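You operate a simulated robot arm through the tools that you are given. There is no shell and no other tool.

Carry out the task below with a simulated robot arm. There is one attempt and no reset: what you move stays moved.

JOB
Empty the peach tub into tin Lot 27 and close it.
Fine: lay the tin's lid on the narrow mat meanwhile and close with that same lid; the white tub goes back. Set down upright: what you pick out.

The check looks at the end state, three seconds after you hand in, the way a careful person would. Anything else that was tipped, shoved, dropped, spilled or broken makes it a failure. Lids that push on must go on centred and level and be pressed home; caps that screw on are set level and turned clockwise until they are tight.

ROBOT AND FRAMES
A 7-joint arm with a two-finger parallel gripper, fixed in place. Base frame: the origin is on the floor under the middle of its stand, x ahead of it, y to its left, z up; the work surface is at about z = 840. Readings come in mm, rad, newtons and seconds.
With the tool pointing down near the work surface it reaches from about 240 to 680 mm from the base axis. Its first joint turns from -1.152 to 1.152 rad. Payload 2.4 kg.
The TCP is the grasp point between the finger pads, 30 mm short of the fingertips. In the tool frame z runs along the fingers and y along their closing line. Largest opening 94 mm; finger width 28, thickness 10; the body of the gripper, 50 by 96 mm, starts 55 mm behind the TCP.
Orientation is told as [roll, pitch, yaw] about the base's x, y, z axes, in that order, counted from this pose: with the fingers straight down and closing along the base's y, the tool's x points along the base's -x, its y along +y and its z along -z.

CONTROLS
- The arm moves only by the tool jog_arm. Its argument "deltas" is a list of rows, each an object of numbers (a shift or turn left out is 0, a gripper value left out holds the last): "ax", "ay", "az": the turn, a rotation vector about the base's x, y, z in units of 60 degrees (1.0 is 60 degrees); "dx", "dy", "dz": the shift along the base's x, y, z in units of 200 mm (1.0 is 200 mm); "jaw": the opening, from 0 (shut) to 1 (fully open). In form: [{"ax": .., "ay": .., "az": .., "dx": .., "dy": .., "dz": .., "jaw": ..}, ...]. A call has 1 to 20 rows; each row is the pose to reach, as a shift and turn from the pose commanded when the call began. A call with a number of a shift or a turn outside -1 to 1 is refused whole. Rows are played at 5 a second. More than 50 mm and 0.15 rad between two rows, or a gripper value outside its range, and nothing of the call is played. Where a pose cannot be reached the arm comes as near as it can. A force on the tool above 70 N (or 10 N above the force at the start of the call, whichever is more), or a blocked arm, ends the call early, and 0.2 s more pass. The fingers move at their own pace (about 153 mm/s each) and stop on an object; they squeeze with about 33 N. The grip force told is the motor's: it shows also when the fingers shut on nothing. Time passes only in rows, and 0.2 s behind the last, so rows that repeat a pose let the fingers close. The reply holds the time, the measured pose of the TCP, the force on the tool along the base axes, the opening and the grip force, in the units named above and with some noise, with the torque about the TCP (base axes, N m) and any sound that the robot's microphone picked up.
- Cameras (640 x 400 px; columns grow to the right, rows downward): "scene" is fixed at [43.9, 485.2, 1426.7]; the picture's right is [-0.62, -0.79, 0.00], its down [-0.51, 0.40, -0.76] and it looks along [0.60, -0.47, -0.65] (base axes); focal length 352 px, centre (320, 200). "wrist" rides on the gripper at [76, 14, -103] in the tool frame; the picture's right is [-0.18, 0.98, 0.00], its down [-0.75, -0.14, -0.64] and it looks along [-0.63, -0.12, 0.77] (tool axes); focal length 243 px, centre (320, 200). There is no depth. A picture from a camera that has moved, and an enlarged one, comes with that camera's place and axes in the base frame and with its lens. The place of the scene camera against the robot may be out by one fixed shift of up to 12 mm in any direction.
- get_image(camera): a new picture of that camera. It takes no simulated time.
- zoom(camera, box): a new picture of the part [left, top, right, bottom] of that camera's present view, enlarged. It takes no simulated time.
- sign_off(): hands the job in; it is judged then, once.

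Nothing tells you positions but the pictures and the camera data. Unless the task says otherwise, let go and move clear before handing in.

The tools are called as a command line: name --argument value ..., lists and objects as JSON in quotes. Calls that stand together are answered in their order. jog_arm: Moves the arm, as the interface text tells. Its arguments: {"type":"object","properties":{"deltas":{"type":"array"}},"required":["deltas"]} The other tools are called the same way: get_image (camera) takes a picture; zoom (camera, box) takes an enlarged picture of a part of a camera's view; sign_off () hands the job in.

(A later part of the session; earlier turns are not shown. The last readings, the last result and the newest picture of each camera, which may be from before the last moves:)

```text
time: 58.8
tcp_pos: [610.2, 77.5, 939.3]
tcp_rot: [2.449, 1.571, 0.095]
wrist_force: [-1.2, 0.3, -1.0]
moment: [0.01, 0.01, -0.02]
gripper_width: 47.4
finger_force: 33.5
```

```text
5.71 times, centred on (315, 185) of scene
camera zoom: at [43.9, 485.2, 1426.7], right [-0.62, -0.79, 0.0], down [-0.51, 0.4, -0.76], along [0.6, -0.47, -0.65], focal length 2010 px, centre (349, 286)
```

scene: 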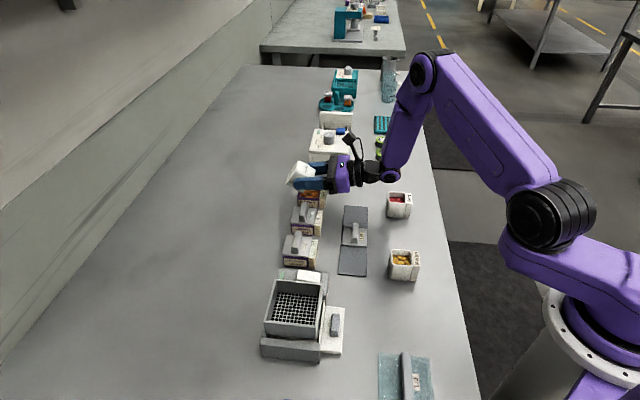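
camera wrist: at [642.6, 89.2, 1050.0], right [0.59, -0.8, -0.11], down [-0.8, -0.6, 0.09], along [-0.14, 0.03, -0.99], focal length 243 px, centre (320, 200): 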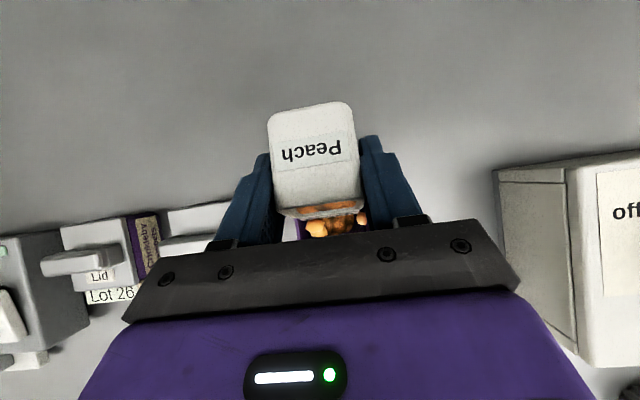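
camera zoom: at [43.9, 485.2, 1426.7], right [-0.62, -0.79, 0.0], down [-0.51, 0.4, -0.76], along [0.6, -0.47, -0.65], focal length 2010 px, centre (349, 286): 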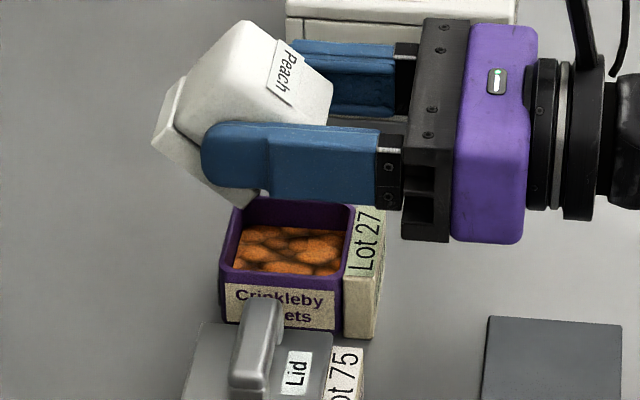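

The tin holds the whole load and the tub seems empty. I'll raise clear of the tin first, then turn the tub upright while heading back.

jog_arm --deltas '[{"dz": 0.13}, {"dz": 0.27}, {"dz": 0.4}, {"ax": -0.0943, "ay": 0.0943, "dx": -0.06, "dy": -0.02, "dz": 0.4}, {"ax": -0.1886, "ay": 0.1886, "dx": -0.12, "dy": -0.04, "dz": 0.4}, {"ax": -0.2829, "ay": 0.2829, "dx": -0.18, "dy": -0.06, "dz": 0.4}, {"ax": -0.3772, "ay": 0.3772, "dx": -0.24, "dy": -0.08, "dz": 0.4}, {"ax": -0.4715, "ay": 0.4715, "dx": -0.3, "dy": -0.1, "dz": 0.4}, {"ax": -0.5658, "ay": 0.5658, "dx": -0.36, "dy": -0.12, "dz": 0.4}, {"ax": -0.6601, "ay": 0.6601, "dx": -0.42, "dy": -0.14, "dz": 0.4}, {"ax": -0.7544, "ay": 0.7544, "dx": -0.48, "dy": -0.16, "dz": 0.4}, {"ax": -0.8487, "ay": 0.8487, "dx": -0.54, "dy": -0.18, "dz": 0.4}, {"ax": -0.943, "ay": 0.943, "dx": -0.6, "dy": -0.2, "dz": 0.4}]'

get_image --camera "scene"

zoom --camera "scene" --box '[270, 120, 390, 220]'

```text
time: 61.6
tcp_pos: [489.4, 37.1, 1019.9]
tcp_rot: [0.002, 0.172, -2.36]
wrist_force: [-0.8, 0.0, -0.6]
moment: [0.0, 0.02, 0.02]
gripper_width: 47.3
finger_force: 33.0
```

```text
taken
```

scene: 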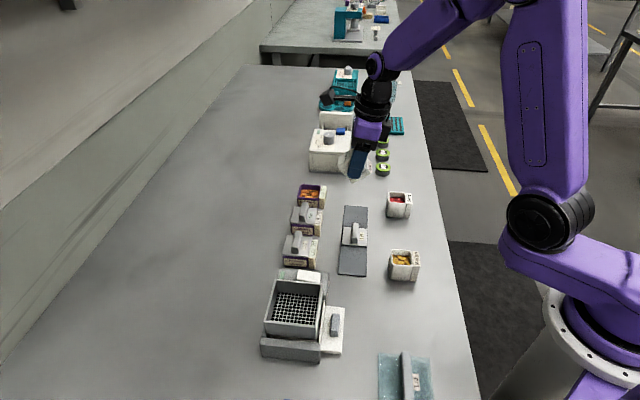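

```text
4.00 times, centred on (330, 170) of scene
camera zoom: at [43.9, 485.1, 1426.7], right [-0.62, -0.79, 0.0], down [-0.51, 0.4, -0.76], along [0.6, -0.47, -0.65], focal length 1407 px, centre (280, 320)
```

zoom: 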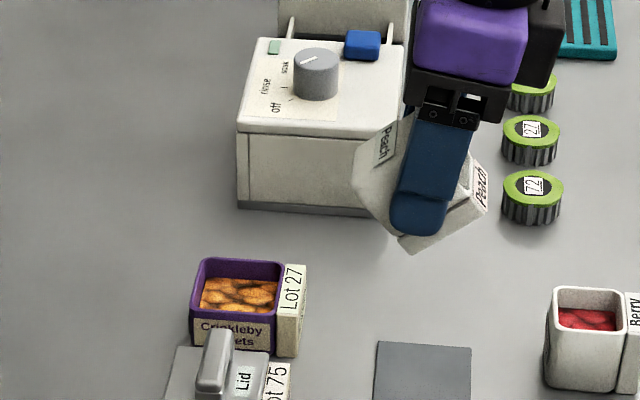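

No spills anywhere. I'll continue turning the tub upright and bring it over its original spot.

jog_arm --deltas '[{"ax": -0.0842, "ay": 0.0842, "dx": -0.078, "dy": -0.025, "dz": -0.02}, {"ax": -0.1684, "ay": 0.1684, "dx": -0.156, "dy": -0.05, "dz": -0.04}, {"ax": -0.2526, "ay": 0.2526, "dx": -0.233, "dy": -0.075, "dz": -0.06}, {"ax": -0.3367, "ay": 0.3367, "dx": -0.311, "dy": -0.1, "dz": -0.085}, {"ax": -0.4209, "ay": 0.4209, "dx": -0.389, "dy": -0.125, "dz": -0.11}, {"ax": -0.5051, "ay": 0.5051, "dx": -0.467, "dy": -0.15, "dz": -0.13}, {"ax": -0.5893, "ay": 0.5893, "dx": -0.5445, "dy": -0.1755, "dz": -0.15}, {"ax": -0.5893, "ay": 0.5893, "dx": -0.5445, "dy": -0.1755, "dz": -0.15}]'

zoom --camera "scene" --box '[320, 120, 460, 290]'

get_image --camera "wrist"

```text
time: 63.4
tcp_pos: [379.9, 2.8, 989.5]
tcp_rot: [0.0, -0.7, -2.356]
wrist_force: [-0.7, 0.7, 0.0]
moment: [-0.02, 0.0, -0.03]
gripper_width: 47.1
finger_force: 33.0
```

```text
2.35 times, centred on (390, 205) of scene
camera zoom: at [43.9, 485.2, 1426.7], right [-0.62, -0.79, 0.0], down [-0.51, 0.4, -0.76], along [0.6, -0.47, -0.65], focal length 828 px, centre (155, 188)
```

zoom: 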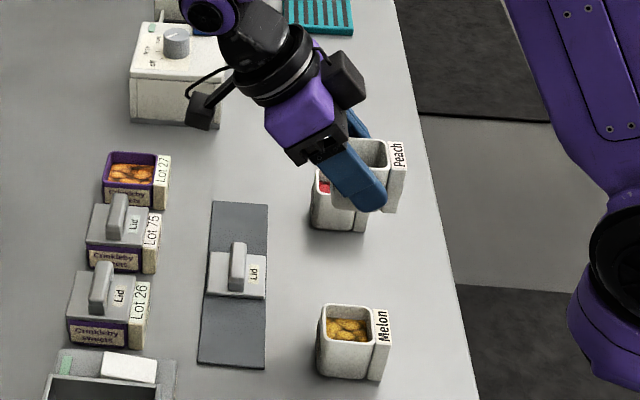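

```text
taken
camera wrist: at [478.9, 79.7, 1018.4], right [0.6, -0.79, 0.12], down [-0.21, -0.01, 0.98], along [-0.77, -0.61, -0.18], focal length 243 px, centre (320, 200)
```

wrist: 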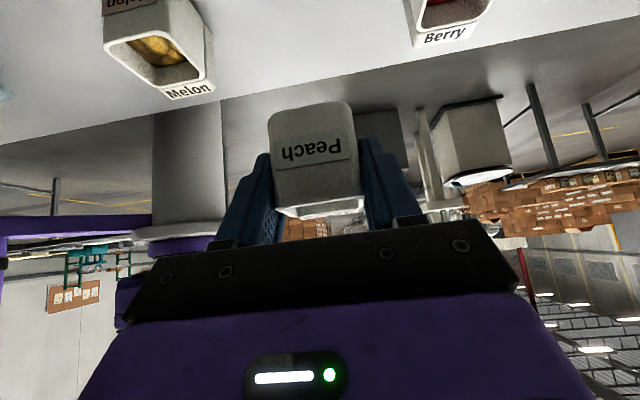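

zoom --camera "scene" --box '[385, 170, 420, 215]'

jog_arm --deltas '[{"dz": -0.12}, {"dz": -0.26}, {"dz": -0.4}, {"dz": -0.48}, {"dz": -0.5}, {"dz": -0.5}]'

zoom --camera "scene" --box '[380, 180, 440, 290]'

get_image --camera "wrist"

```text
8.89 times, centred on (402, 192) of scene
camera zoom: at [43.9, 485.2, 1426.7], right [-0.62, -0.79, 0.0], down [-0.51, 0.4, -0.76], along [0.6, -0.47, -0.65], focal length 3128 px, centre (-413, 267)
```

zoom: 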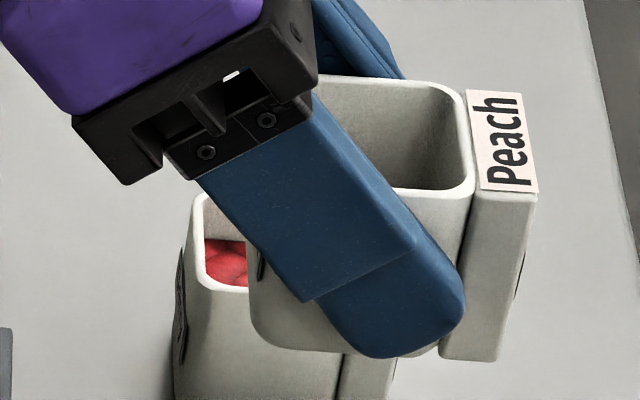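

```text
time: 64.8
tcp_pos: [380.1, 2.7, 887.6]
tcp_rot: [-0.002, -0.697, -2.356]
wrist_force: [-0.1, 0.2, 0.4]
moment: [0.0, -0.01, -0.01]
gripper_width: 47.1
finger_force: 32.8
```

```text
3.64 times, centred on (410, 235) of scene
camera zoom: at [43.9, 485.2, 1426.7], right [-0.62, -0.79, 0.0], down [-0.51, 0.4, -0.76], along [0.6, -0.47, -0.65], focal length 1279 px, centre (-7, 73)
```

zoom: 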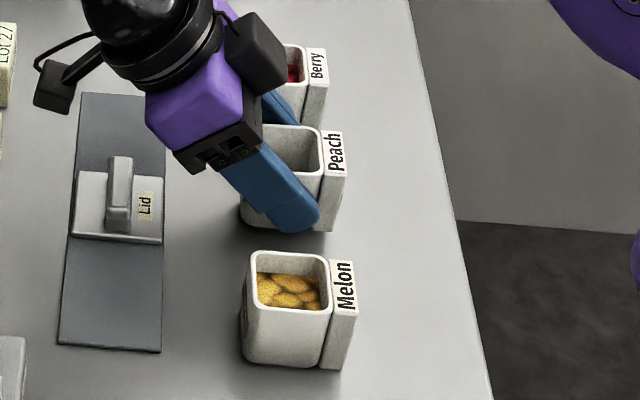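

```text
taken
camera wrist: at [480.3, 79.3, 917.7], right [0.6, -0.79, 0.12], down [-0.22, -0.02, 0.98], along [-0.77, -0.61, -0.18], focal length 243 px, centre (320, 200)
```

wrist: 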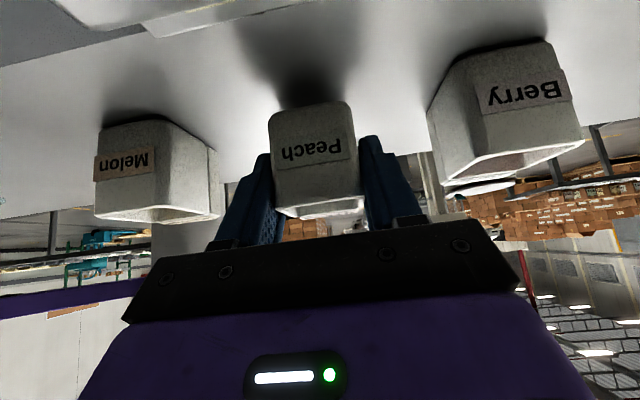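

The tub looks empty and upright over its spot, with about 10 mm to go. I'll lower it gently in small steps and watch the force.

jog_arm --deltas '[{"dz": -0.015}, {"dz": -0.03}, {"dz": -0.035}, {"dz": -0.035}]'

jog_arm --deltas '[{"dz": -0.01}, {"dz": -0.01}]'

jog_arm --deltas '[{"dz": -0.005}, {"dz": -0.005}]'

```text
time: 65.8
tcp_pos: [381.7, 3.2, 882.8]
tcp_rot: [0.0, -0.698, -2.356]
wrist_force: [0.1, -0.2, 0.3]
moment: [0.02, 0.0, 0.0]
gripper_width: 47.4
finger_force: 32.9
```

```text
time: 66.4
tcp_pos: [381.8, 2.4, 880.5]
tcp_rot: [-0.001, -0.698, -2.356]
wrist_force: [0.6, 0.8, -0.6]
moment: [-0.03, -0.01, 0.03]
gripper_width: 47.4
finger_force: 33.2
```

```text
time: 67.0
tcp_pos: [381.1, 2.6, 880.1]
tcp_rot: [-0.001, -0.699, -2.357]
wrist_force: [-0.7, -1.1, -0.6]
moment: [0.03, 0.01, -0.01]
gripper_width: 47.1
finger_force: 33.0
```

jog_arm --deltas '[{"dz": -0.005}, {"dz": -0.005}]'

jog_arm --deltas '[{"dz": -0.003}, {"dz": -0.003}]'

zoom --camera "scene" --box '[385, 205, 425, 260]'

```text
time: 67.6
tcp_pos: [381.2, 2.0, 878.8]
tcp_rot: [0.001, -0.7, -2.358]
wrist_force: [-1.3, 0.6, 8.3]
moment: [-0.01, 0.0, -0.02]
gripper_width: 47.1
finger_force: 33.3
```

```text
time: 68.2
tcp_pos: [381.0, 2.8, 879.1]
tcp_rot: [0.002, -0.698, -2.355]
wrist_force: [1.6, -0.5, 26.8]
moment: [-0.11, 0.02, 0.02]
gripper_width: 47.6
finger_force: 33.1
```

```text
7.27 times, centred on (405, 232) of scene
camera zoom: at [43.6, 485.2, 1426.7], right [-0.62, -0.79, 0.0], down [-0.51, 0.4, -0.76], along [0.6, -0.47, -0.65], focal length 2559 px, centre (-298, -36)
```

zoom: 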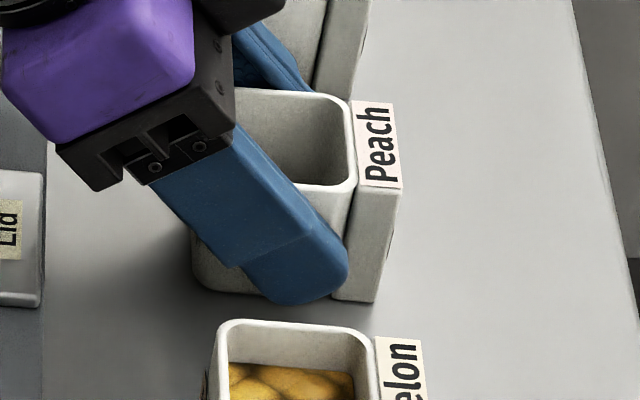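

The tub is on the table. I'll ease off the small press, open the fingers, and then lift straight up.

jog_arm --deltas '[{"dz": 0.004}, {"dz": 0.004, "jaw": 0.55}, {"dz": 0.004, "jaw": 0.65}, {"dz": 0.004, "jaw": 0.72}, {"dz": 0.004, "jaw": 0.72}]'

zoom --camera "scene" --box '[385, 205, 425, 260]'

get_image --camera "wrist"

```text
time: 69.4
tcp_pos: [381.2, 2.8, 878.9]
tcp_rot: [-0.001, -0.698, -2.358]
wrist_force: [-0.6, -0.4, 1.4]
moment: [-0.03, 0.03, -0.02]
gripper_width: 67.6
finger_force: 0.0
```

```text
7.27 times, centred on (405, 232) of scene
camera zoom: at [43.9, 485.2, 1426.7], right [-0.62, -0.79, 0.0], down [-0.51, 0.4, -0.76], along [0.6, -0.47, -0.65], focal length 2559 px, centre (-298, -36)
```

zoom: 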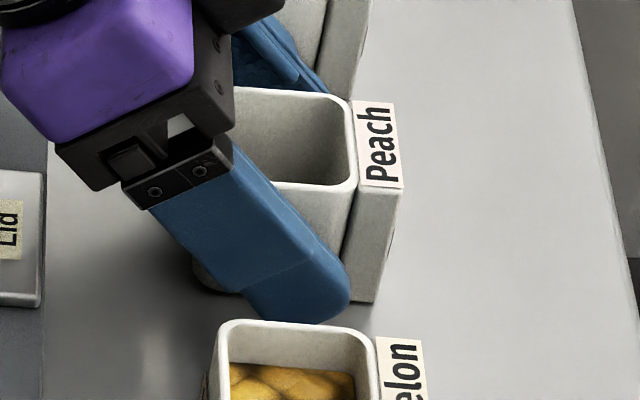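

```text
taken
camera wrist: at [480.8, 80.0, 908.3], right [0.6, -0.79, 0.12], down [-0.22, -0.02, 0.98], along [-0.77, -0.61, -0.18], focal length 243 px, centre (320, 200)
```

wrist: 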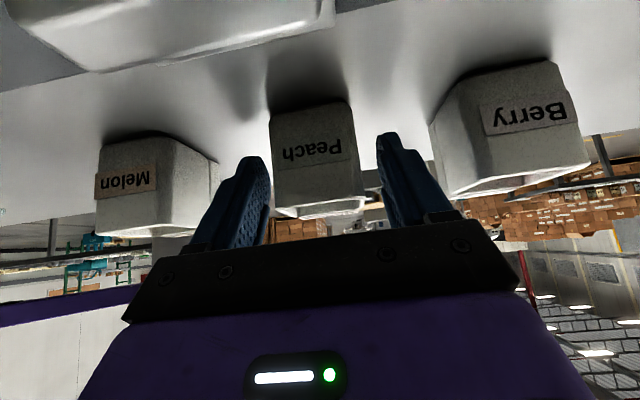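

The tub is back in its place and released. I'll go straight up and set the tool vertical again.

jog_arm --deltas '[{"dz": 0.1}, {"dz": 0.25}, {"dz": 0.42}, {"dz": 0.6}, {"dz": 0.7, "ax": 0.0943, "ay": -0.0943}, {"dz": 0.75, "ax": 0.1886, "ay": -0.1886}, {"dz": 0.75, "ax": 0.2829, "ay": -0.2829}, {"dz": 0.75, "ax": 0.3772, "ay": -0.3772}, {"dz": 0.75, "ax": 0.4714, "ay": -0.4714}, {"dz": 0.75, "ax": 0.4714, "ay": -0.4714}]'

get_image --camera "wrist"

get_image --camera "scene"

```text
time: 71.6
tcp_pos: [380.5, 3.8, 1028.9]
tcp_rot: [-0.001, 0.002, -2.356]
wrist_force: [-0.2, 0.3, -0.2]
moment: [0.0, -0.01, 0.0]
gripper_width: 67.8
finger_force: 0.1
```

```text
taken
camera wrist: at [445.5, 45.8, 1131.5], right [0.56, -0.83, 0.0], down [-0.63, -0.43, 0.64], along [-0.53, -0.36, -0.77], focal length 243 px, centre (320, 200)
```

wrist: 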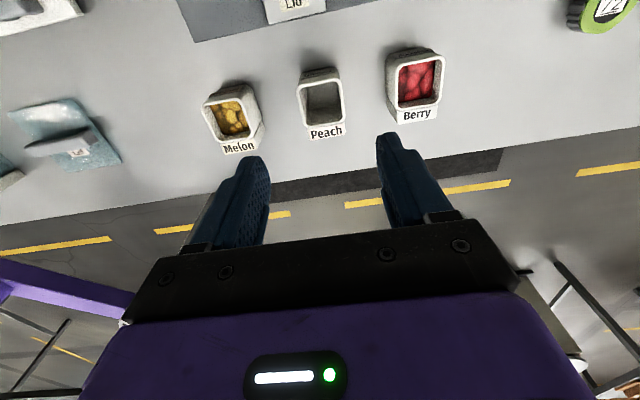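

```text
taken
```

scene: 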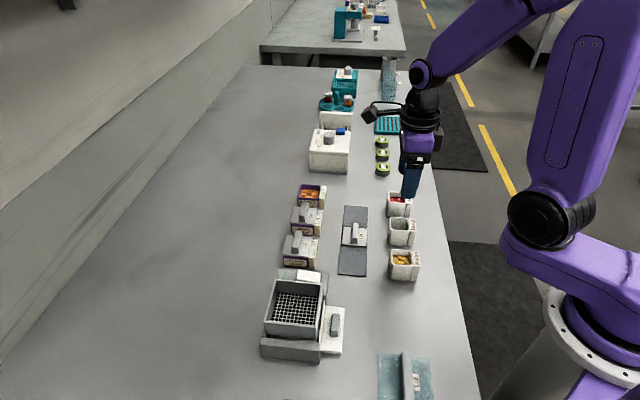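

zoom --camera "wrist" --box '[270, 50, 380, 150]'

zoom --camera "scene" --box '[280, 170, 440, 290]'

zoom --camera "scene" --box '[285, 175, 340, 220]'

```text
4.00 times, centred on (325, 100) of wrist
camera zoom: at [445.5, 45.8, 1131.5], right [0.56, -0.83, 0.0], down [-0.63, -0.43, 0.64], along [-0.53, -0.36, -0.77], focal length 970 px, centre (300, 600)
```

zoom: 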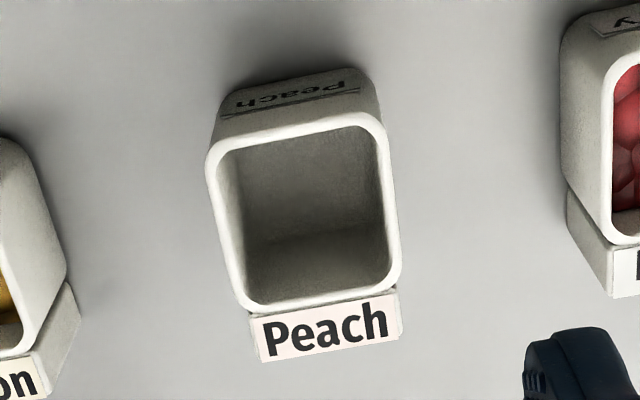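

```text
3.33 times, centred on (360, 230) of scene
camera zoom: at [43.9, 485.2, 1426.7], right [-0.62, -0.79, 0.0], down [-0.51, 0.4, -0.76], along [0.6, -0.47, -0.65], focal length 1173 px, centre (187, 100)
```

zoom: 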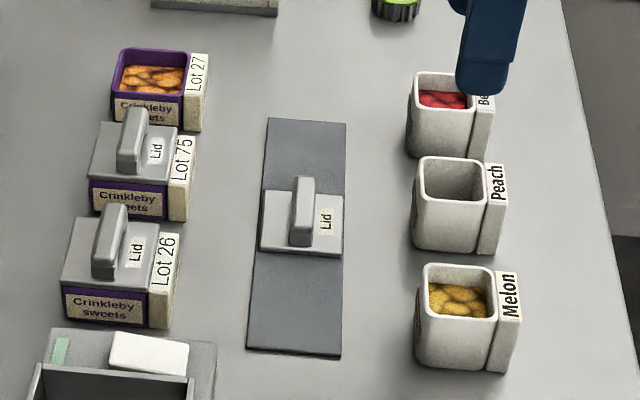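

```text
8.89 times, centred on (312, 198) of scene
camera zoom: at [43.9, 485.2, 1426.7], right [-0.62, -0.79, 0.0], down [-0.51, 0.4, -0.76], along [0.6, -0.47, -0.65], focal length 3128 px, centre (387, 222)
```

zoom: 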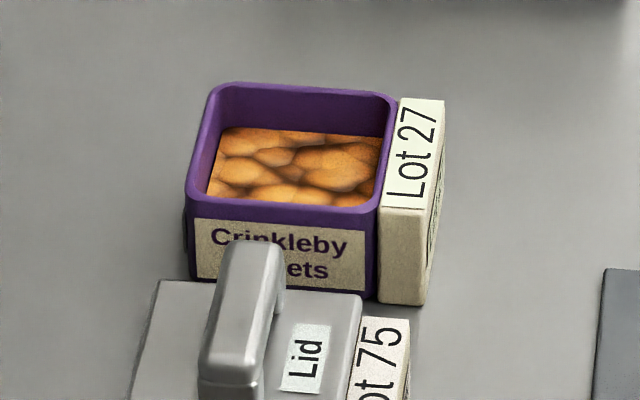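

The peach tub is empty and upright in its row, the tin is filled below its rim, and nothing is spilled. Now I'll rotate back to yaw -45° above the lid on the mat.

jog_arm --deltas '[{"az": 0.125, "dx": 0.051, "dy": 0.0585}, {"az": 0.25, "dx": 0.102, "dy": 0.117}, {"az": 0.375, "dx": 0.153, "dy": 0.1755}, {"az": 0.5, "dx": 0.204, "dy": 0.234}, {"az": 0.625, "dx": 0.255, "dy": 0.2925}, {"az": 0.75, "dx": 0.3065, "dy": 0.351}]'

jog_arm --deltas '[{"az": 0.125, "jaw": 0.5}, {"az": 0.25}, {"az": 0.375}, {"az": 0.5, "dz": -0.1}, {"az": 0.625, "dz": -0.2}, {"az": 0.75, "dz": -0.3}, {"az": 0.75, "dz": -0.3}]'

get_image --camera "wrist"

zoom --camera "wrist" --box '[230, 50, 400, 200]'

```text
time: 73.0
tcp_pos: [442.0, 75.0, 1029.6]
tcp_rot: [0.0, 0.0, -1.567]
wrist_force: [-0.4, 0.6, 0.3]
moment: [0.01, -0.02, 0.03]
gripper_width: 67.6
finger_force: 0.0
```

```text
time: 74.6
tcp_pos: [439.8, 74.4, 967.9]
tcp_rot: [0.0, 0.0, -0.783]
wrist_force: [-0.1, 0.1, 0.4]
moment: [0.0, 0.02, 0.0]
gripper_width: 47.0
finger_force: 0.1
```

```text
taken
camera wrist: at [398.5, 136.6, 1070.1], right [0.82, 0.57, 0.0], down [0.43, -0.63, 0.64], along [0.36, -0.53, -0.77], focal length 243 px, centre (320, 200)
```

wrist: 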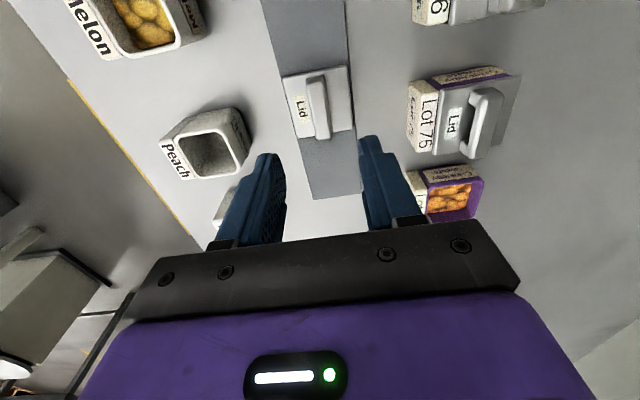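

```text
2.67 times, centred on (315, 125) of wrist
camera zoom: at [398.5, 136.6, 1070.1], right [0.82, 0.57, 0.0], down [0.43, -0.63, 0.64], along [0.36, -0.53, -0.77], focal length 647 px, centre (333, 400)
```

zoom: 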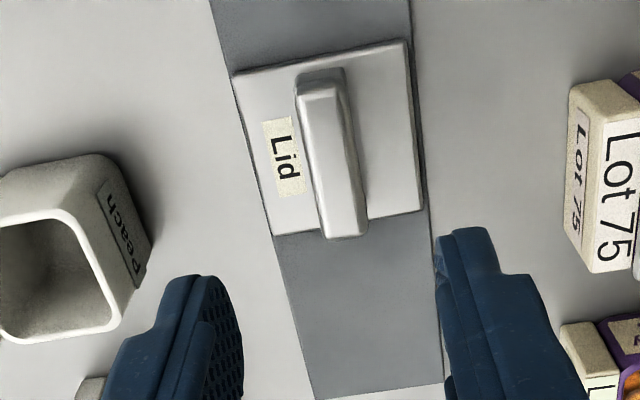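

The lid is exactly where I left it. I'll descend over its handle and grip.

jog_arm --deltas '[{"dz": -0.12}, {"dz": -0.24}, {"dz": -0.34}, {"dz": -0.4}, {"dz": -0.43}, {"dz": -0.43}]'

jog_arm --deltas '[{"jaw": 0.3}, {"jaw": 0.0}, {"jaw": 0.0}, {"jaw": 0.0}]'

zoom --camera "wrist" --box '[220, 60, 420, 230]'

```text
time: 76.0
tcp_pos: [441.2, 73.4, 882.2]
tcp_rot: [0.002, 0.0, -0.785]
wrist_force: [-0.4, 0.0, -0.2]
moment: [0.01, -0.03, -0.02]
gripper_width: 47.1
finger_force: 0.0
```

```text
time: 77.0
tcp_pos: [442.6, 74.7, 882.2]
tcp_rot: [-0.001, -0.001, -0.785]
wrist_force: [1.2, 0.3, 1.0]
moment: [0.03, 0.0, -0.01]
gripper_width: 14.5
finger_force: 32.9
```

```text
2.35 times, centred on (320, 145) of wrist
camera zoom: at [399.4, 136.7, 984.4], right [0.83, 0.56, 0.0], down [0.43, -0.63, 0.64], along [0.36, -0.53, -0.77], focal length 571 px, centre (320, 329)
```

zoom: 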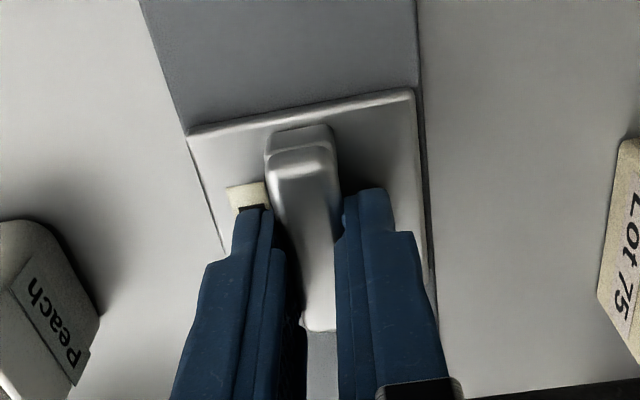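

The handle is gripped again. I'll lift, carry the lid back along the same path, and stop just above the tin to check alignment.

jog_arm --deltas '[{"dz": 0.12}, {"dz": 0.3}, {"dz": 0.48}, {"dz": 0.52, "dx": 0.1}, {"dz": 0.52, "dx": 0.25}, {"dz": 0.52, "dx": 0.4}, {"dz": 0.52, "dx": 0.55}, {"dz": 0.52, "dx": 0.7}, {"dz": 0.52, "dx": 0.8}, {"dz": 0.52, "dx": 0.845}, {"dz": 0.52, "dx": 0.845}]'

jog_arm --deltas '[{"dz": -0.12}, {"dz": -0.22}, {"dz": -0.28}, {"dz": -0.28}]'

zoom --camera "scene" --box '[285, 150, 345, 220]'

zoom --camera "wrist" --box '[220, 60, 420, 230]'

```text
time: 79.4
tcp_pos: [609.0, 74.1, 986.6]
tcp_rot: [0.0, 0.0, -0.785]
wrist_force: [0.1, 0.3, -0.9]
moment: [-0.02, -0.01, -0.05]
gripper_width: 14.7
finger_force: 33.1
```

```text
time: 80.4
tcp_pos: [612.9, 76.1, 930.2]
tcp_rot: [-0.002, 0.0, -0.786]
wrist_force: [0.1, 0.2, -1.2]
moment: [0.02, 0.01, 0.0]
gripper_width: 14.6
finger_force: 33.0
```

```text
5.71 times, centred on (315, 185) of scene
camera zoom: at [43.9, 485.2, 1426.7], right [-0.62, -0.79, 0.0], down [-0.51, 0.4, -0.76], along [0.6, -0.47, -0.65], focal length 2010 px, centre (349, 286)
```

zoom: 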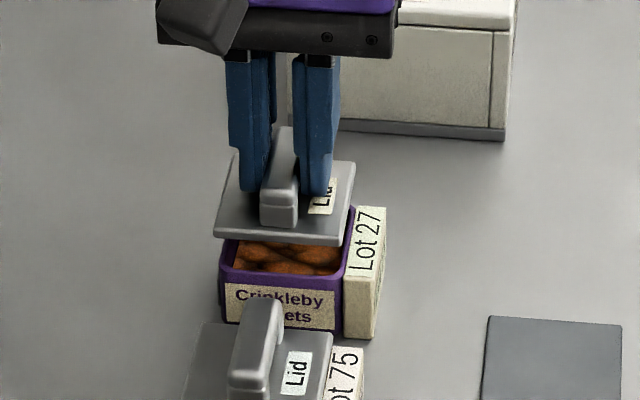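

```text
2.35 times, centred on (320, 145) of wrist
camera zoom: at [569.9, 138.6, 1032.8], right [0.83, 0.56, 0.0], down [0.43, -0.63, 0.64], along [0.36, -0.53, -0.77], focal length 571 px, centre (320, 329)
```

zoom: 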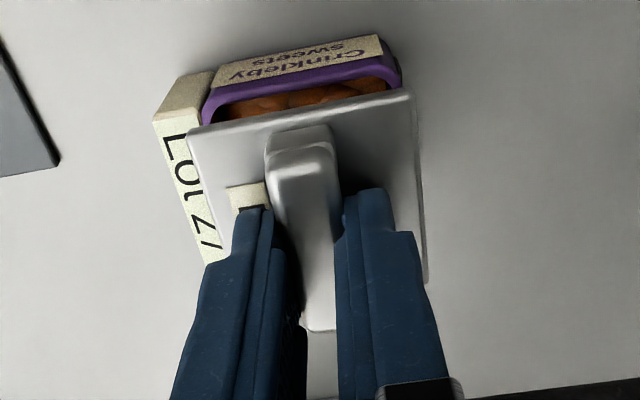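

The lid is above the tin, but the readout and the picture suggest it's about 2 to 3 mm off toward the far side compared with when I lifted it. I'll hold still, re-read the pose, and look closer.

jog_arm --deltas '[{}, {}]'

jog_arm --deltas '[{}]'

jog_arm --deltas '[{}]'

zoom --camera "scene" --box '[300, 175, 330, 215]'

get_image --camera "wrist"

```text
time: 81.0
tcp_pos: [612.3, 76.0, 930.9]
tcp_rot: [-0.001, 0.0, -0.787]
wrist_force: [0.0, 0.0, -0.3]
moment: [-0.02, -0.01, -0.01]
gripper_width: 14.8
finger_force: 33.1
```

```text
time: 81.4
tcp_pos: [612.6, 76.7, 931.0]
tcp_rot: [-0.001, 0.0, -0.785]
wrist_force: [-0.6, -0.4, -1.2]
moment: [-0.01, -0.02, 0.0]
gripper_width: 14.3
finger_force: 32.8
```

```text
time: 81.8
tcp_pos: [611.9, 75.1, 931.8]
tcp_rot: [-0.001, 0.0, -0.785]
wrist_force: [0.3, 0.2, 1.2]
moment: [0.0, 0.04, 0.01]
gripper_width: 14.6
finger_force: 32.7
```

```text
10.00 times, centred on (315, 195) of scene
camera zoom: at [43.9, 485.2, 1426.7], right [-0.62, -0.79, 0.0], down [-0.51, 0.4, -0.76], along [0.6, -0.47, -0.65], focal length 3518 px, centre (370, 250)
```

zoom: 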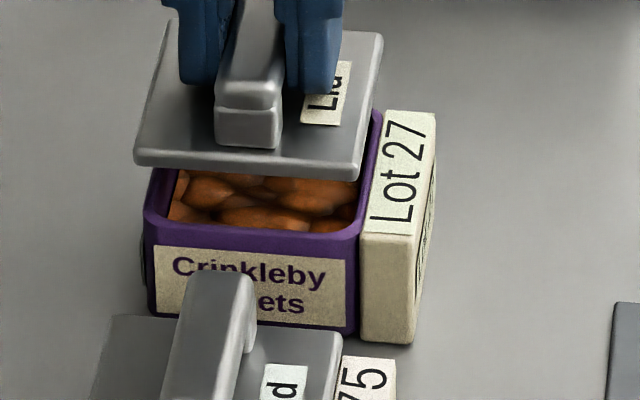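

```text
taken
camera wrist: at [569.9, 138.5, 1033.0], right [0.83, 0.56, 0.0], down [0.43, -0.63, 0.64], along [0.36, -0.53, -0.77], focal length 243 px, centre (320, 200)
```

wrist: 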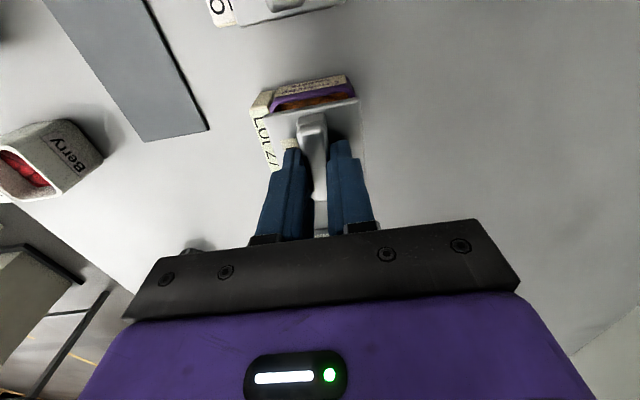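

Repeated readings confirm the lid is about 2 mm too far along +e2 relative to its original seat. I'll correct by 2 mm and verify again.

jog_arm --deltas '[{"dx": -0.0035, "dy": -0.0035}, {"dx": -0.0071, "dy": -0.0071}, {"dx": -0.0071, "dy": -0.0071}]'

jog_arm --deltas '[{}]'

jog_arm --deltas '[{}]'

zoom --camera "scene" --box '[300, 175, 330, 215]'

zoom --camera "wrist" --box '[240, 60, 380, 200]'

```text
time: 82.6
tcp_pos: [610.1, 73.7, 931.2]
tcp_rot: [0.0, 0.001, -0.788]
wrist_force: [-0.6, -0.2, -0.1]
moment: [-0.01, 0.02, -0.02]
gripper_width: 14.8
finger_force: 32.7
```

```text
time: 83.0
tcp_pos: [609.6, 73.4, 931.6]
tcp_rot: [-0.001, 0.0, -0.786]
wrist_force: [0.8, -0.1, -1.4]
moment: [0.02, 0.02, 0.02]
gripper_width: 14.6
finger_force: 33.1
```

```text
time: 83.4
tcp_pos: [611.3, 73.9, 930.2]
tcp_rot: [0.0, -0.001, -0.785]
wrist_force: [-0.2, 0.0, -0.7]
moment: [0.01, 0.02, -0.01]
gripper_width: 14.7
finger_force: 33.5
```

```text
10.00 times, centred on (315, 195) of scene
camera zoom: at [43.9, 485.2, 1426.7], right [-0.62, -0.79, 0.0], down [-0.51, 0.4, -0.76], along [0.6, -0.47, -0.65], focal length 3518 px, centre (370, 250)
```

zoom: 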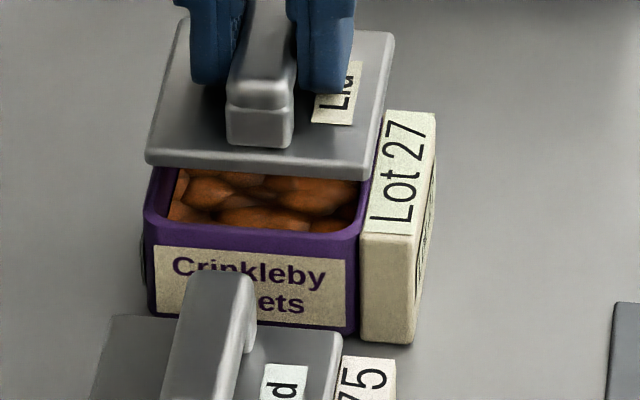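

```text
2.86 times, centred on (310, 130) of wrist
camera zoom: at [568.0, 136.4, 1033.3], right [0.83, 0.56, 0.0], down [0.43, -0.63, 0.64], along [0.36, -0.53, -0.77], focal length 693 px, centre (349, 400)
```

zoom: 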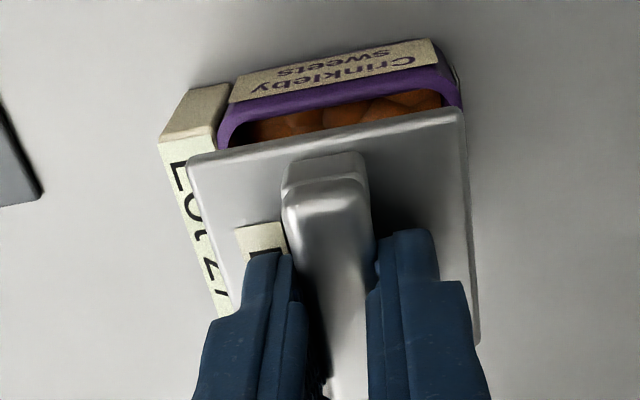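

The arm moved closer to 3 mm than 2 mm, so by the picture the lid is now about 1.5 mm too far the other way. I'll nudge it back slightly and measure once more.

jog_arm --deltas '[{"dx": 0.0021, "dy": 0.0021}, {"dx": 0.0042, "dy": 0.0042}, {"dx": 0.0042, "dy": 0.0042}]'

jog_arm --deltas '[{}]'

zoom --camera "scene" --box '[300, 175, 330, 215]'

zoom --camera "wrist" --box '[240, 60, 380, 200]'

```text
time: 84.2
tcp_pos: [610.0, 74.9, 931.1]
tcp_rot: [0.001, -0.001, -0.786]
wrist_force: [0.3, -0.2, -1.1]
moment: [0.0, 0.0, 0.02]
gripper_width: 14.8
finger_force: 33.4
```

```text
time: 84.6
tcp_pos: [610.2, 73.8, 930.9]
tcp_rot: [0.001, 0.001, -0.784]
wrist_force: [0.0, -0.6, -0.3]
moment: [0.02, 0.02, -0.01]
gripper_width: 14.9
finger_force: 32.8
```

```text
10.00 times, centred on (315, 195) of scene
camera zoom: at [43.9, 485.2, 1426.7], right [-0.62, -0.79, 0.0], down [-0.51, 0.4, -0.76], along [0.6, -0.47, -0.65], focal length 3518 px, centre (370, 250)
```

zoom: 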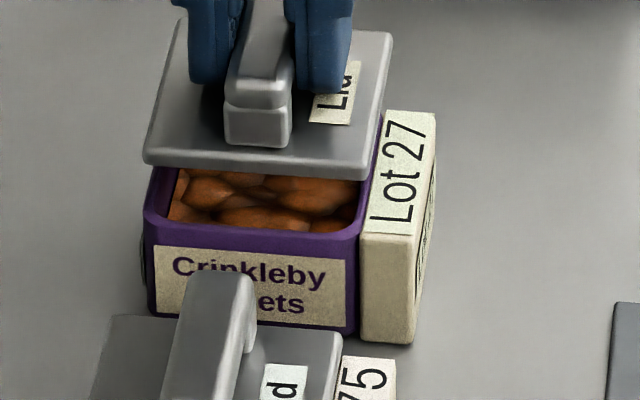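

```text
2.86 times, centred on (310, 130) of wrist
camera zoom: at [568.2, 136.8, 1033.5], right [0.83, 0.56, 0.0], down [0.43, -0.63, 0.64], along [0.36, -0.53, -0.77], focal length 693 px, centre (349, 400)
```

zoom: 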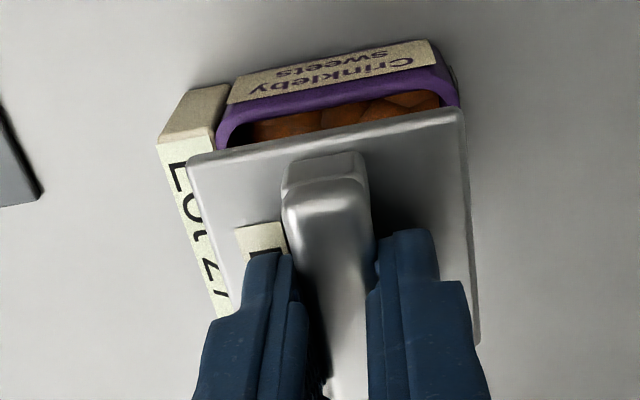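

Both cameras agree the lid is still about 1.5 mm short of the tin's centre along e2. One more nudge.

jog_arm --deltas '[{"dx": 0.003, "dy": 0.003}, {"dx": 0.0057, "dy": 0.0057}, {"dx": 0.0057, "dy": 0.0057}]'

jog_arm --deltas '[{}]'

zoom --camera "scene" --box '[300, 175, 330, 215]'

zoom --camera "wrist" --box '[240, 60, 380, 200]'

```text
time: 85.4
tcp_pos: [612.1, 75.2, 931.2]
tcp_rot: [-0.001, -0.001, -0.784]
wrist_force: [0.5, 0.4, -0.2]
moment: [0.01, -0.02, 0.01]
gripper_width: 14.7
finger_force: 33.4
```

```text
time: 85.8
tcp_pos: [611.8, 74.1, 931.9]
tcp_rot: [-0.001, 0.0, -0.786]
wrist_force: [0.7, -0.4, -0.2]
moment: [0.03, 0.0, 0.01]
gripper_width: 14.7
finger_force: 33.2
```

```text
10.00 times, centred on (315, 195) of scene
camera zoom: at [43.9, 485.2, 1426.7], right [-0.62, -0.79, 0.0], down [-0.51, 0.4, -0.76], along [0.6, -0.47, -0.65], focal length 3518 px, centre (370, 250)
```

zoom: 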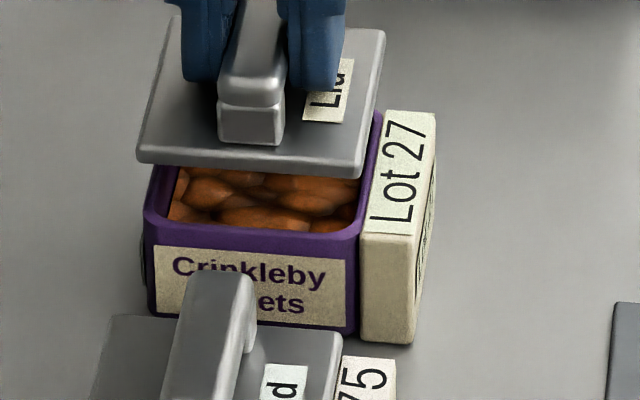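

```text
2.86 times, centred on (310, 130) of wrist
camera zoom: at [569.7, 137.8, 1033.6], right [0.83, 0.56, 0.0], down [0.43, -0.63, 0.64], along [0.36, -0.53, -0.77], focal length 693 px, centre (349, 400)
```

zoom: 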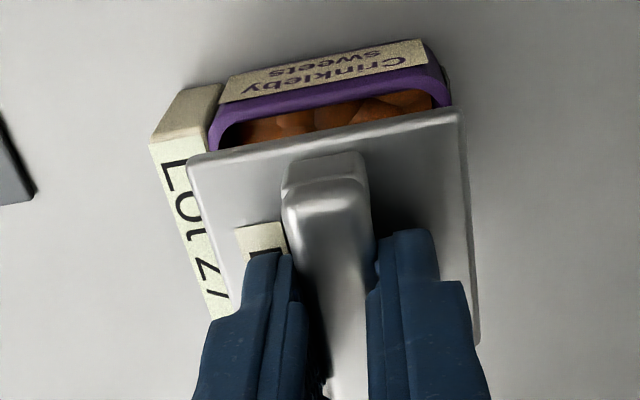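

The lid is now centred within about half a millimetre across e2. I'll trim about 0.8 mm along e1 and lower toward the rim, watching for contact.

jog_arm --deltas '[{"dx": -0.0028, "dy": 0.0028}, {"dx": -0.0028, "dy": 0.0028, "dz": -0.02}, {"dx": -0.0028, "dy": 0.0028, "dz": -0.04}, {"dx": -0.0028, "dy": 0.0028, "dz": -0.05}, {"dx": -0.0028, "dy": 0.0028, "dz": -0.05}]'

zoom --camera "scene" --box '[300, 175, 330, 215]'

zoom --camera "wrist" --box '[240, 60, 380, 200]'

```text
time: 87.0
tcp_pos: [611.6, 74.8, 921.0]
tcp_rot: [0.0, 0.0, -0.785]
wrist_force: [0.9, 0.8, -1.0]
moment: [0.01, 0.0, 0.0]
gripper_width: 14.8
finger_force: 33.8
```

```text
10.00 times, centred on (315, 195) of scene
camera zoom: at [43.9, 485.2, 1426.7], right [-0.62, -0.79, 0.0], down [-0.51, 0.4, -0.76], along [0.6, -0.47, -0.65], focal length 3518 px, centre (370, 250)
```

zoom: 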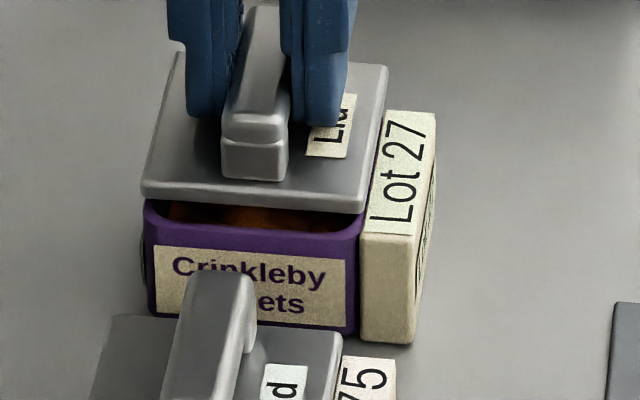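

```text
2.86 times, centred on (310, 130) of wrist
camera zoom: at [568.7, 137.7, 1023.0], right [0.83, 0.56, 0.0], down [0.43, -0.63, 0.64], along [0.36, -0.53, -0.77], focal length 693 px, centre (349, 400)
```

zoom: 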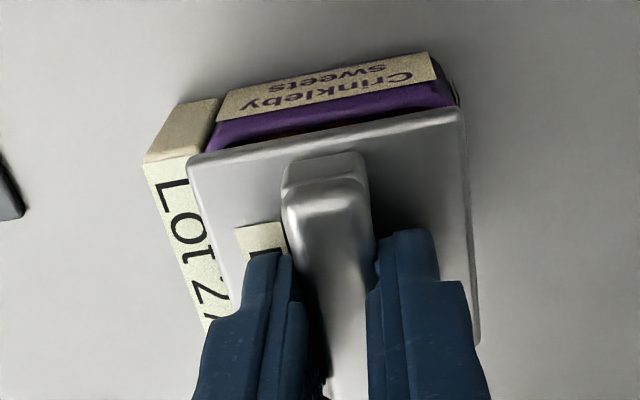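

The lid is now within about half a millimetre in both directions with 5 mm to go. I'll lower it in small steps.

jog_arm --deltas '[{"dz": -0.01}, {"dz": -0.015}, {"dz": -0.015}]'

jog_arm --deltas '[{"dz": -0.005}, {"dz": -0.005}]'

jog_arm --deltas '[{"dz": -0.005}, {"dz": -0.005}]'

```text
time: 87.8
tcp_pos: [610.5, 75.2, 917.9]
tcp_rot: [0.001, 0.0, -0.786]
wrist_force: [-0.3, -0.1, -0.7]
moment: [0.0, 0.01, -0.01]
gripper_width: 14.8
finger_force: 33.3
```

```text
time: 88.4
tcp_pos: [610.3, 76.3, 917.3]
tcp_rot: [-0.002, 0.0, -0.785]
wrist_force: [-0.6, -0.8, -0.1]
moment: [0.04, 0.01, 0.0]
gripper_width: 14.7
finger_force: 33.1
```

```text
time: 89.0
tcp_pos: [610.1, 75.3, 915.1]
tcp_rot: [0.001, 0.001, -0.785]
wrist_force: [-0.7, -0.2, -0.5]
moment: [-0.04, 0.0, -0.03]
gripper_width: 14.8
finger_force: 33.4
```

jog_arm --deltas '[{"dz": -0.005}, {"dz": -0.005}]'

zoom --camera "scene" --box '[300, 175, 330, 215]'

zoom --camera "wrist" --box '[240, 60, 380, 200]'

```text
time: 89.6
tcp_pos: [611.3, 75.3, 914.9]
tcp_rot: [0.0, -0.001, -0.786]
wrist_force: [-0.5, 0.1, -0.6]
moment: [-0.03, -0.05, 0.0]
gripper_width: 15.0
finger_force: 32.7
```

```text
10.00 times, centred on (315, 195) of scene
camera zoom: at [43.9, 485.2, 1426.7], right [-0.62, -0.79, 0.0], down [-0.51, 0.4, -0.76], along [0.6, -0.47, -0.65], focal length 3518 px, centre (370, 250)
```

zoom: 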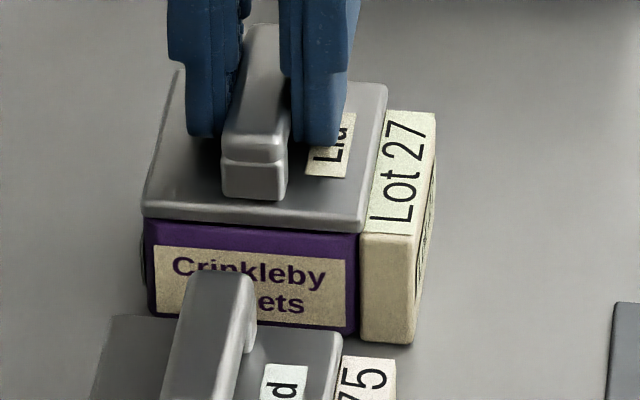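

```text
2.86 times, centred on (310, 130) of wrist
camera zoom: at [568.5, 138.0, 1017.1], right [0.83, 0.56, 0.0], down [0.43, -0.63, 0.64], along [0.36, -0.53, -0.77], focal length 693 px, centre (349, 400)
```

zoom: 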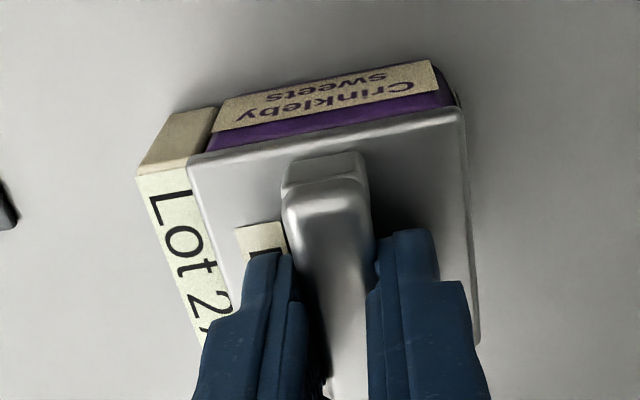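

The lid is practically on the rim, level and centred. I'll keep lowering in half-millimetre steps until it takes load.

jog_arm --deltas '[{"dz": -0.004}, {"dz": -0.004}]'

jog_arm --deltas '[{"dz": -0.004}, {"dz": -0.004}]'

```text
time: 90.2
tcp_pos: [610.4, 75.3, 914.3]
tcp_rot: [-0.001, 0.0, -0.786]
wrist_force: [-0.4, -0.2, 0.4]
moment: [0.0, 0.03, 0.01]
gripper_width: 14.9
finger_force: 32.8
```

```text
time: 90.8
tcp_pos: [610.7, 75.1, 914.3]
tcp_rot: [0.0, -0.002, -0.785]
wrist_force: [-2.1, -0.4, 7.3]
moment: [-0.02, 0.11, 0.01]
gripper_width: 14.8
finger_force: 33.6
```

Contact at 7 N at the expected seating height. I'll press a little more while still holding it level.

jog_arm --deltas '[{"dz": -0.004}, {"dz": -0.004}]'

jog_arm --deltas '[{"dz": -0.004}, {"dz": -0.004}]'

zoom --camera "scene" --box '[300, 175, 330, 215]'

```text
time: 91.4
tcp_pos: [610.9, 74.7, 913.8]
tcp_rot: [0.001, -0.002, -0.786]
wrist_force: [-4.1, 0.5, 18.2]
moment: [0.08, 0.28, 0.02]
gripper_width: 14.7
finger_force: 32.7
```

```text
time: 92.0
tcp_pos: [612.4, 74.8, 913.7]
tcp_rot: [0.004, -0.004, -0.787]
wrist_force: [-6.1, -2.0, 30.7]
moment: [0.07, 0.43, 0.04]
gripper_width: 14.6
finger_force: 33.0
```

```text
10.00 times, centred on (315, 195) of scene
camera zoom: at [43.1, 485.0, 1426.7], right [-0.62, -0.79, 0.0], down [-0.51, 0.4, -0.76], along [0.6, -0.47, -0.65], focal length 3518 px, centre (370, 250)
```

zoom: 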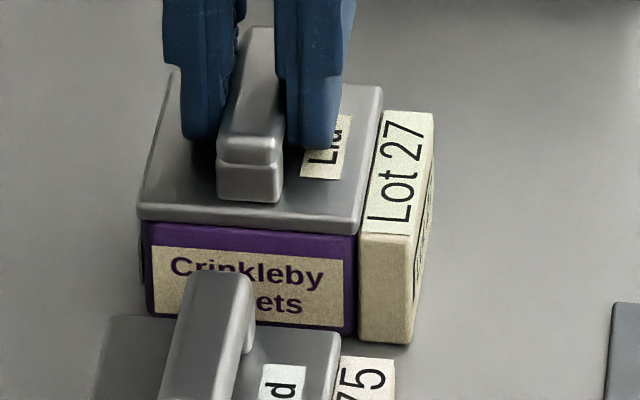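

It's carrying 31 N now, but no click yet. I'll compare the visible gap under the lid with the original picture at the same zoom.

zoom --camera "scene" --box '[280, 170, 340, 220]'

zoom --camera "scene" --box '[285, 150, 345, 220]'

zoom --camera "wrist" --box '[220, 80, 420, 230]'

```text
8.00 times, centred on (310, 195) of scene
camera zoom: at [43.1, 485.0, 1426.7], right [-0.62, -0.79, 0.0], down [-0.51, 0.4, -0.76], along [0.6, -0.47, -0.65], focal length 2815 px, centre (400, 240)
```

zoom: 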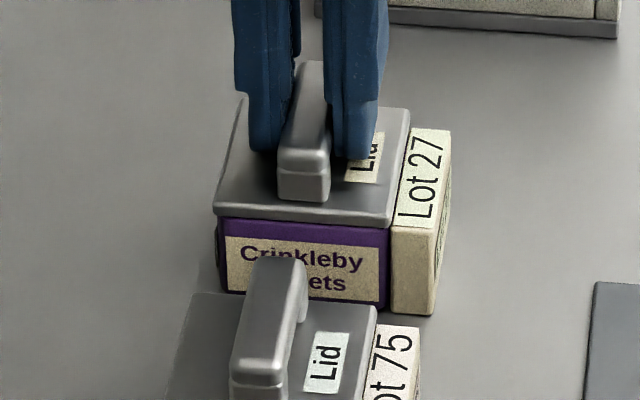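

```text
5.71 times, centred on (315, 185) of scene
camera zoom: at [43.1, 485.0, 1426.7], right [-0.62, -0.79, 0.0], down [-0.51, 0.4, -0.76], along [0.6, -0.47, -0.65], focal length 2010 px, centre (349, 286)
```

zoom: 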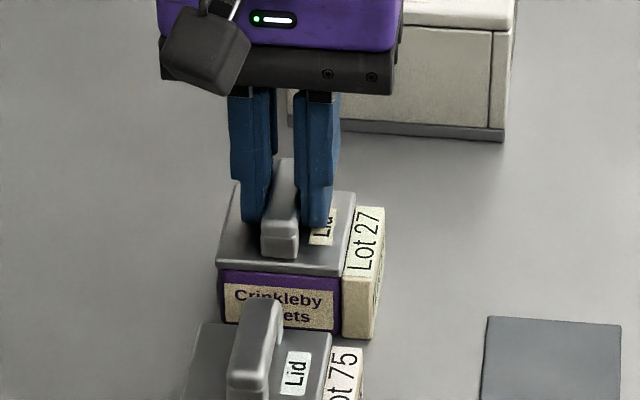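

```text
2.67 times, centred on (320, 155) of wrist
camera zoom: at [569.2, 138.2, 1015.4], right [0.83, 0.56, 0.0], down [0.43, -0.63, 0.64], along [0.37, -0.53, -0.76], focal length 647 px, centre (320, 320)
```

zoom: 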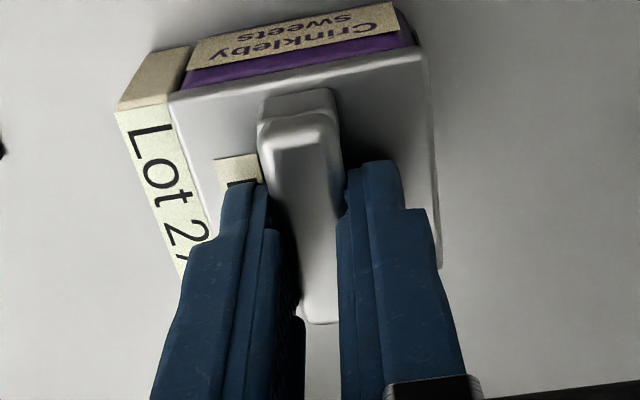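

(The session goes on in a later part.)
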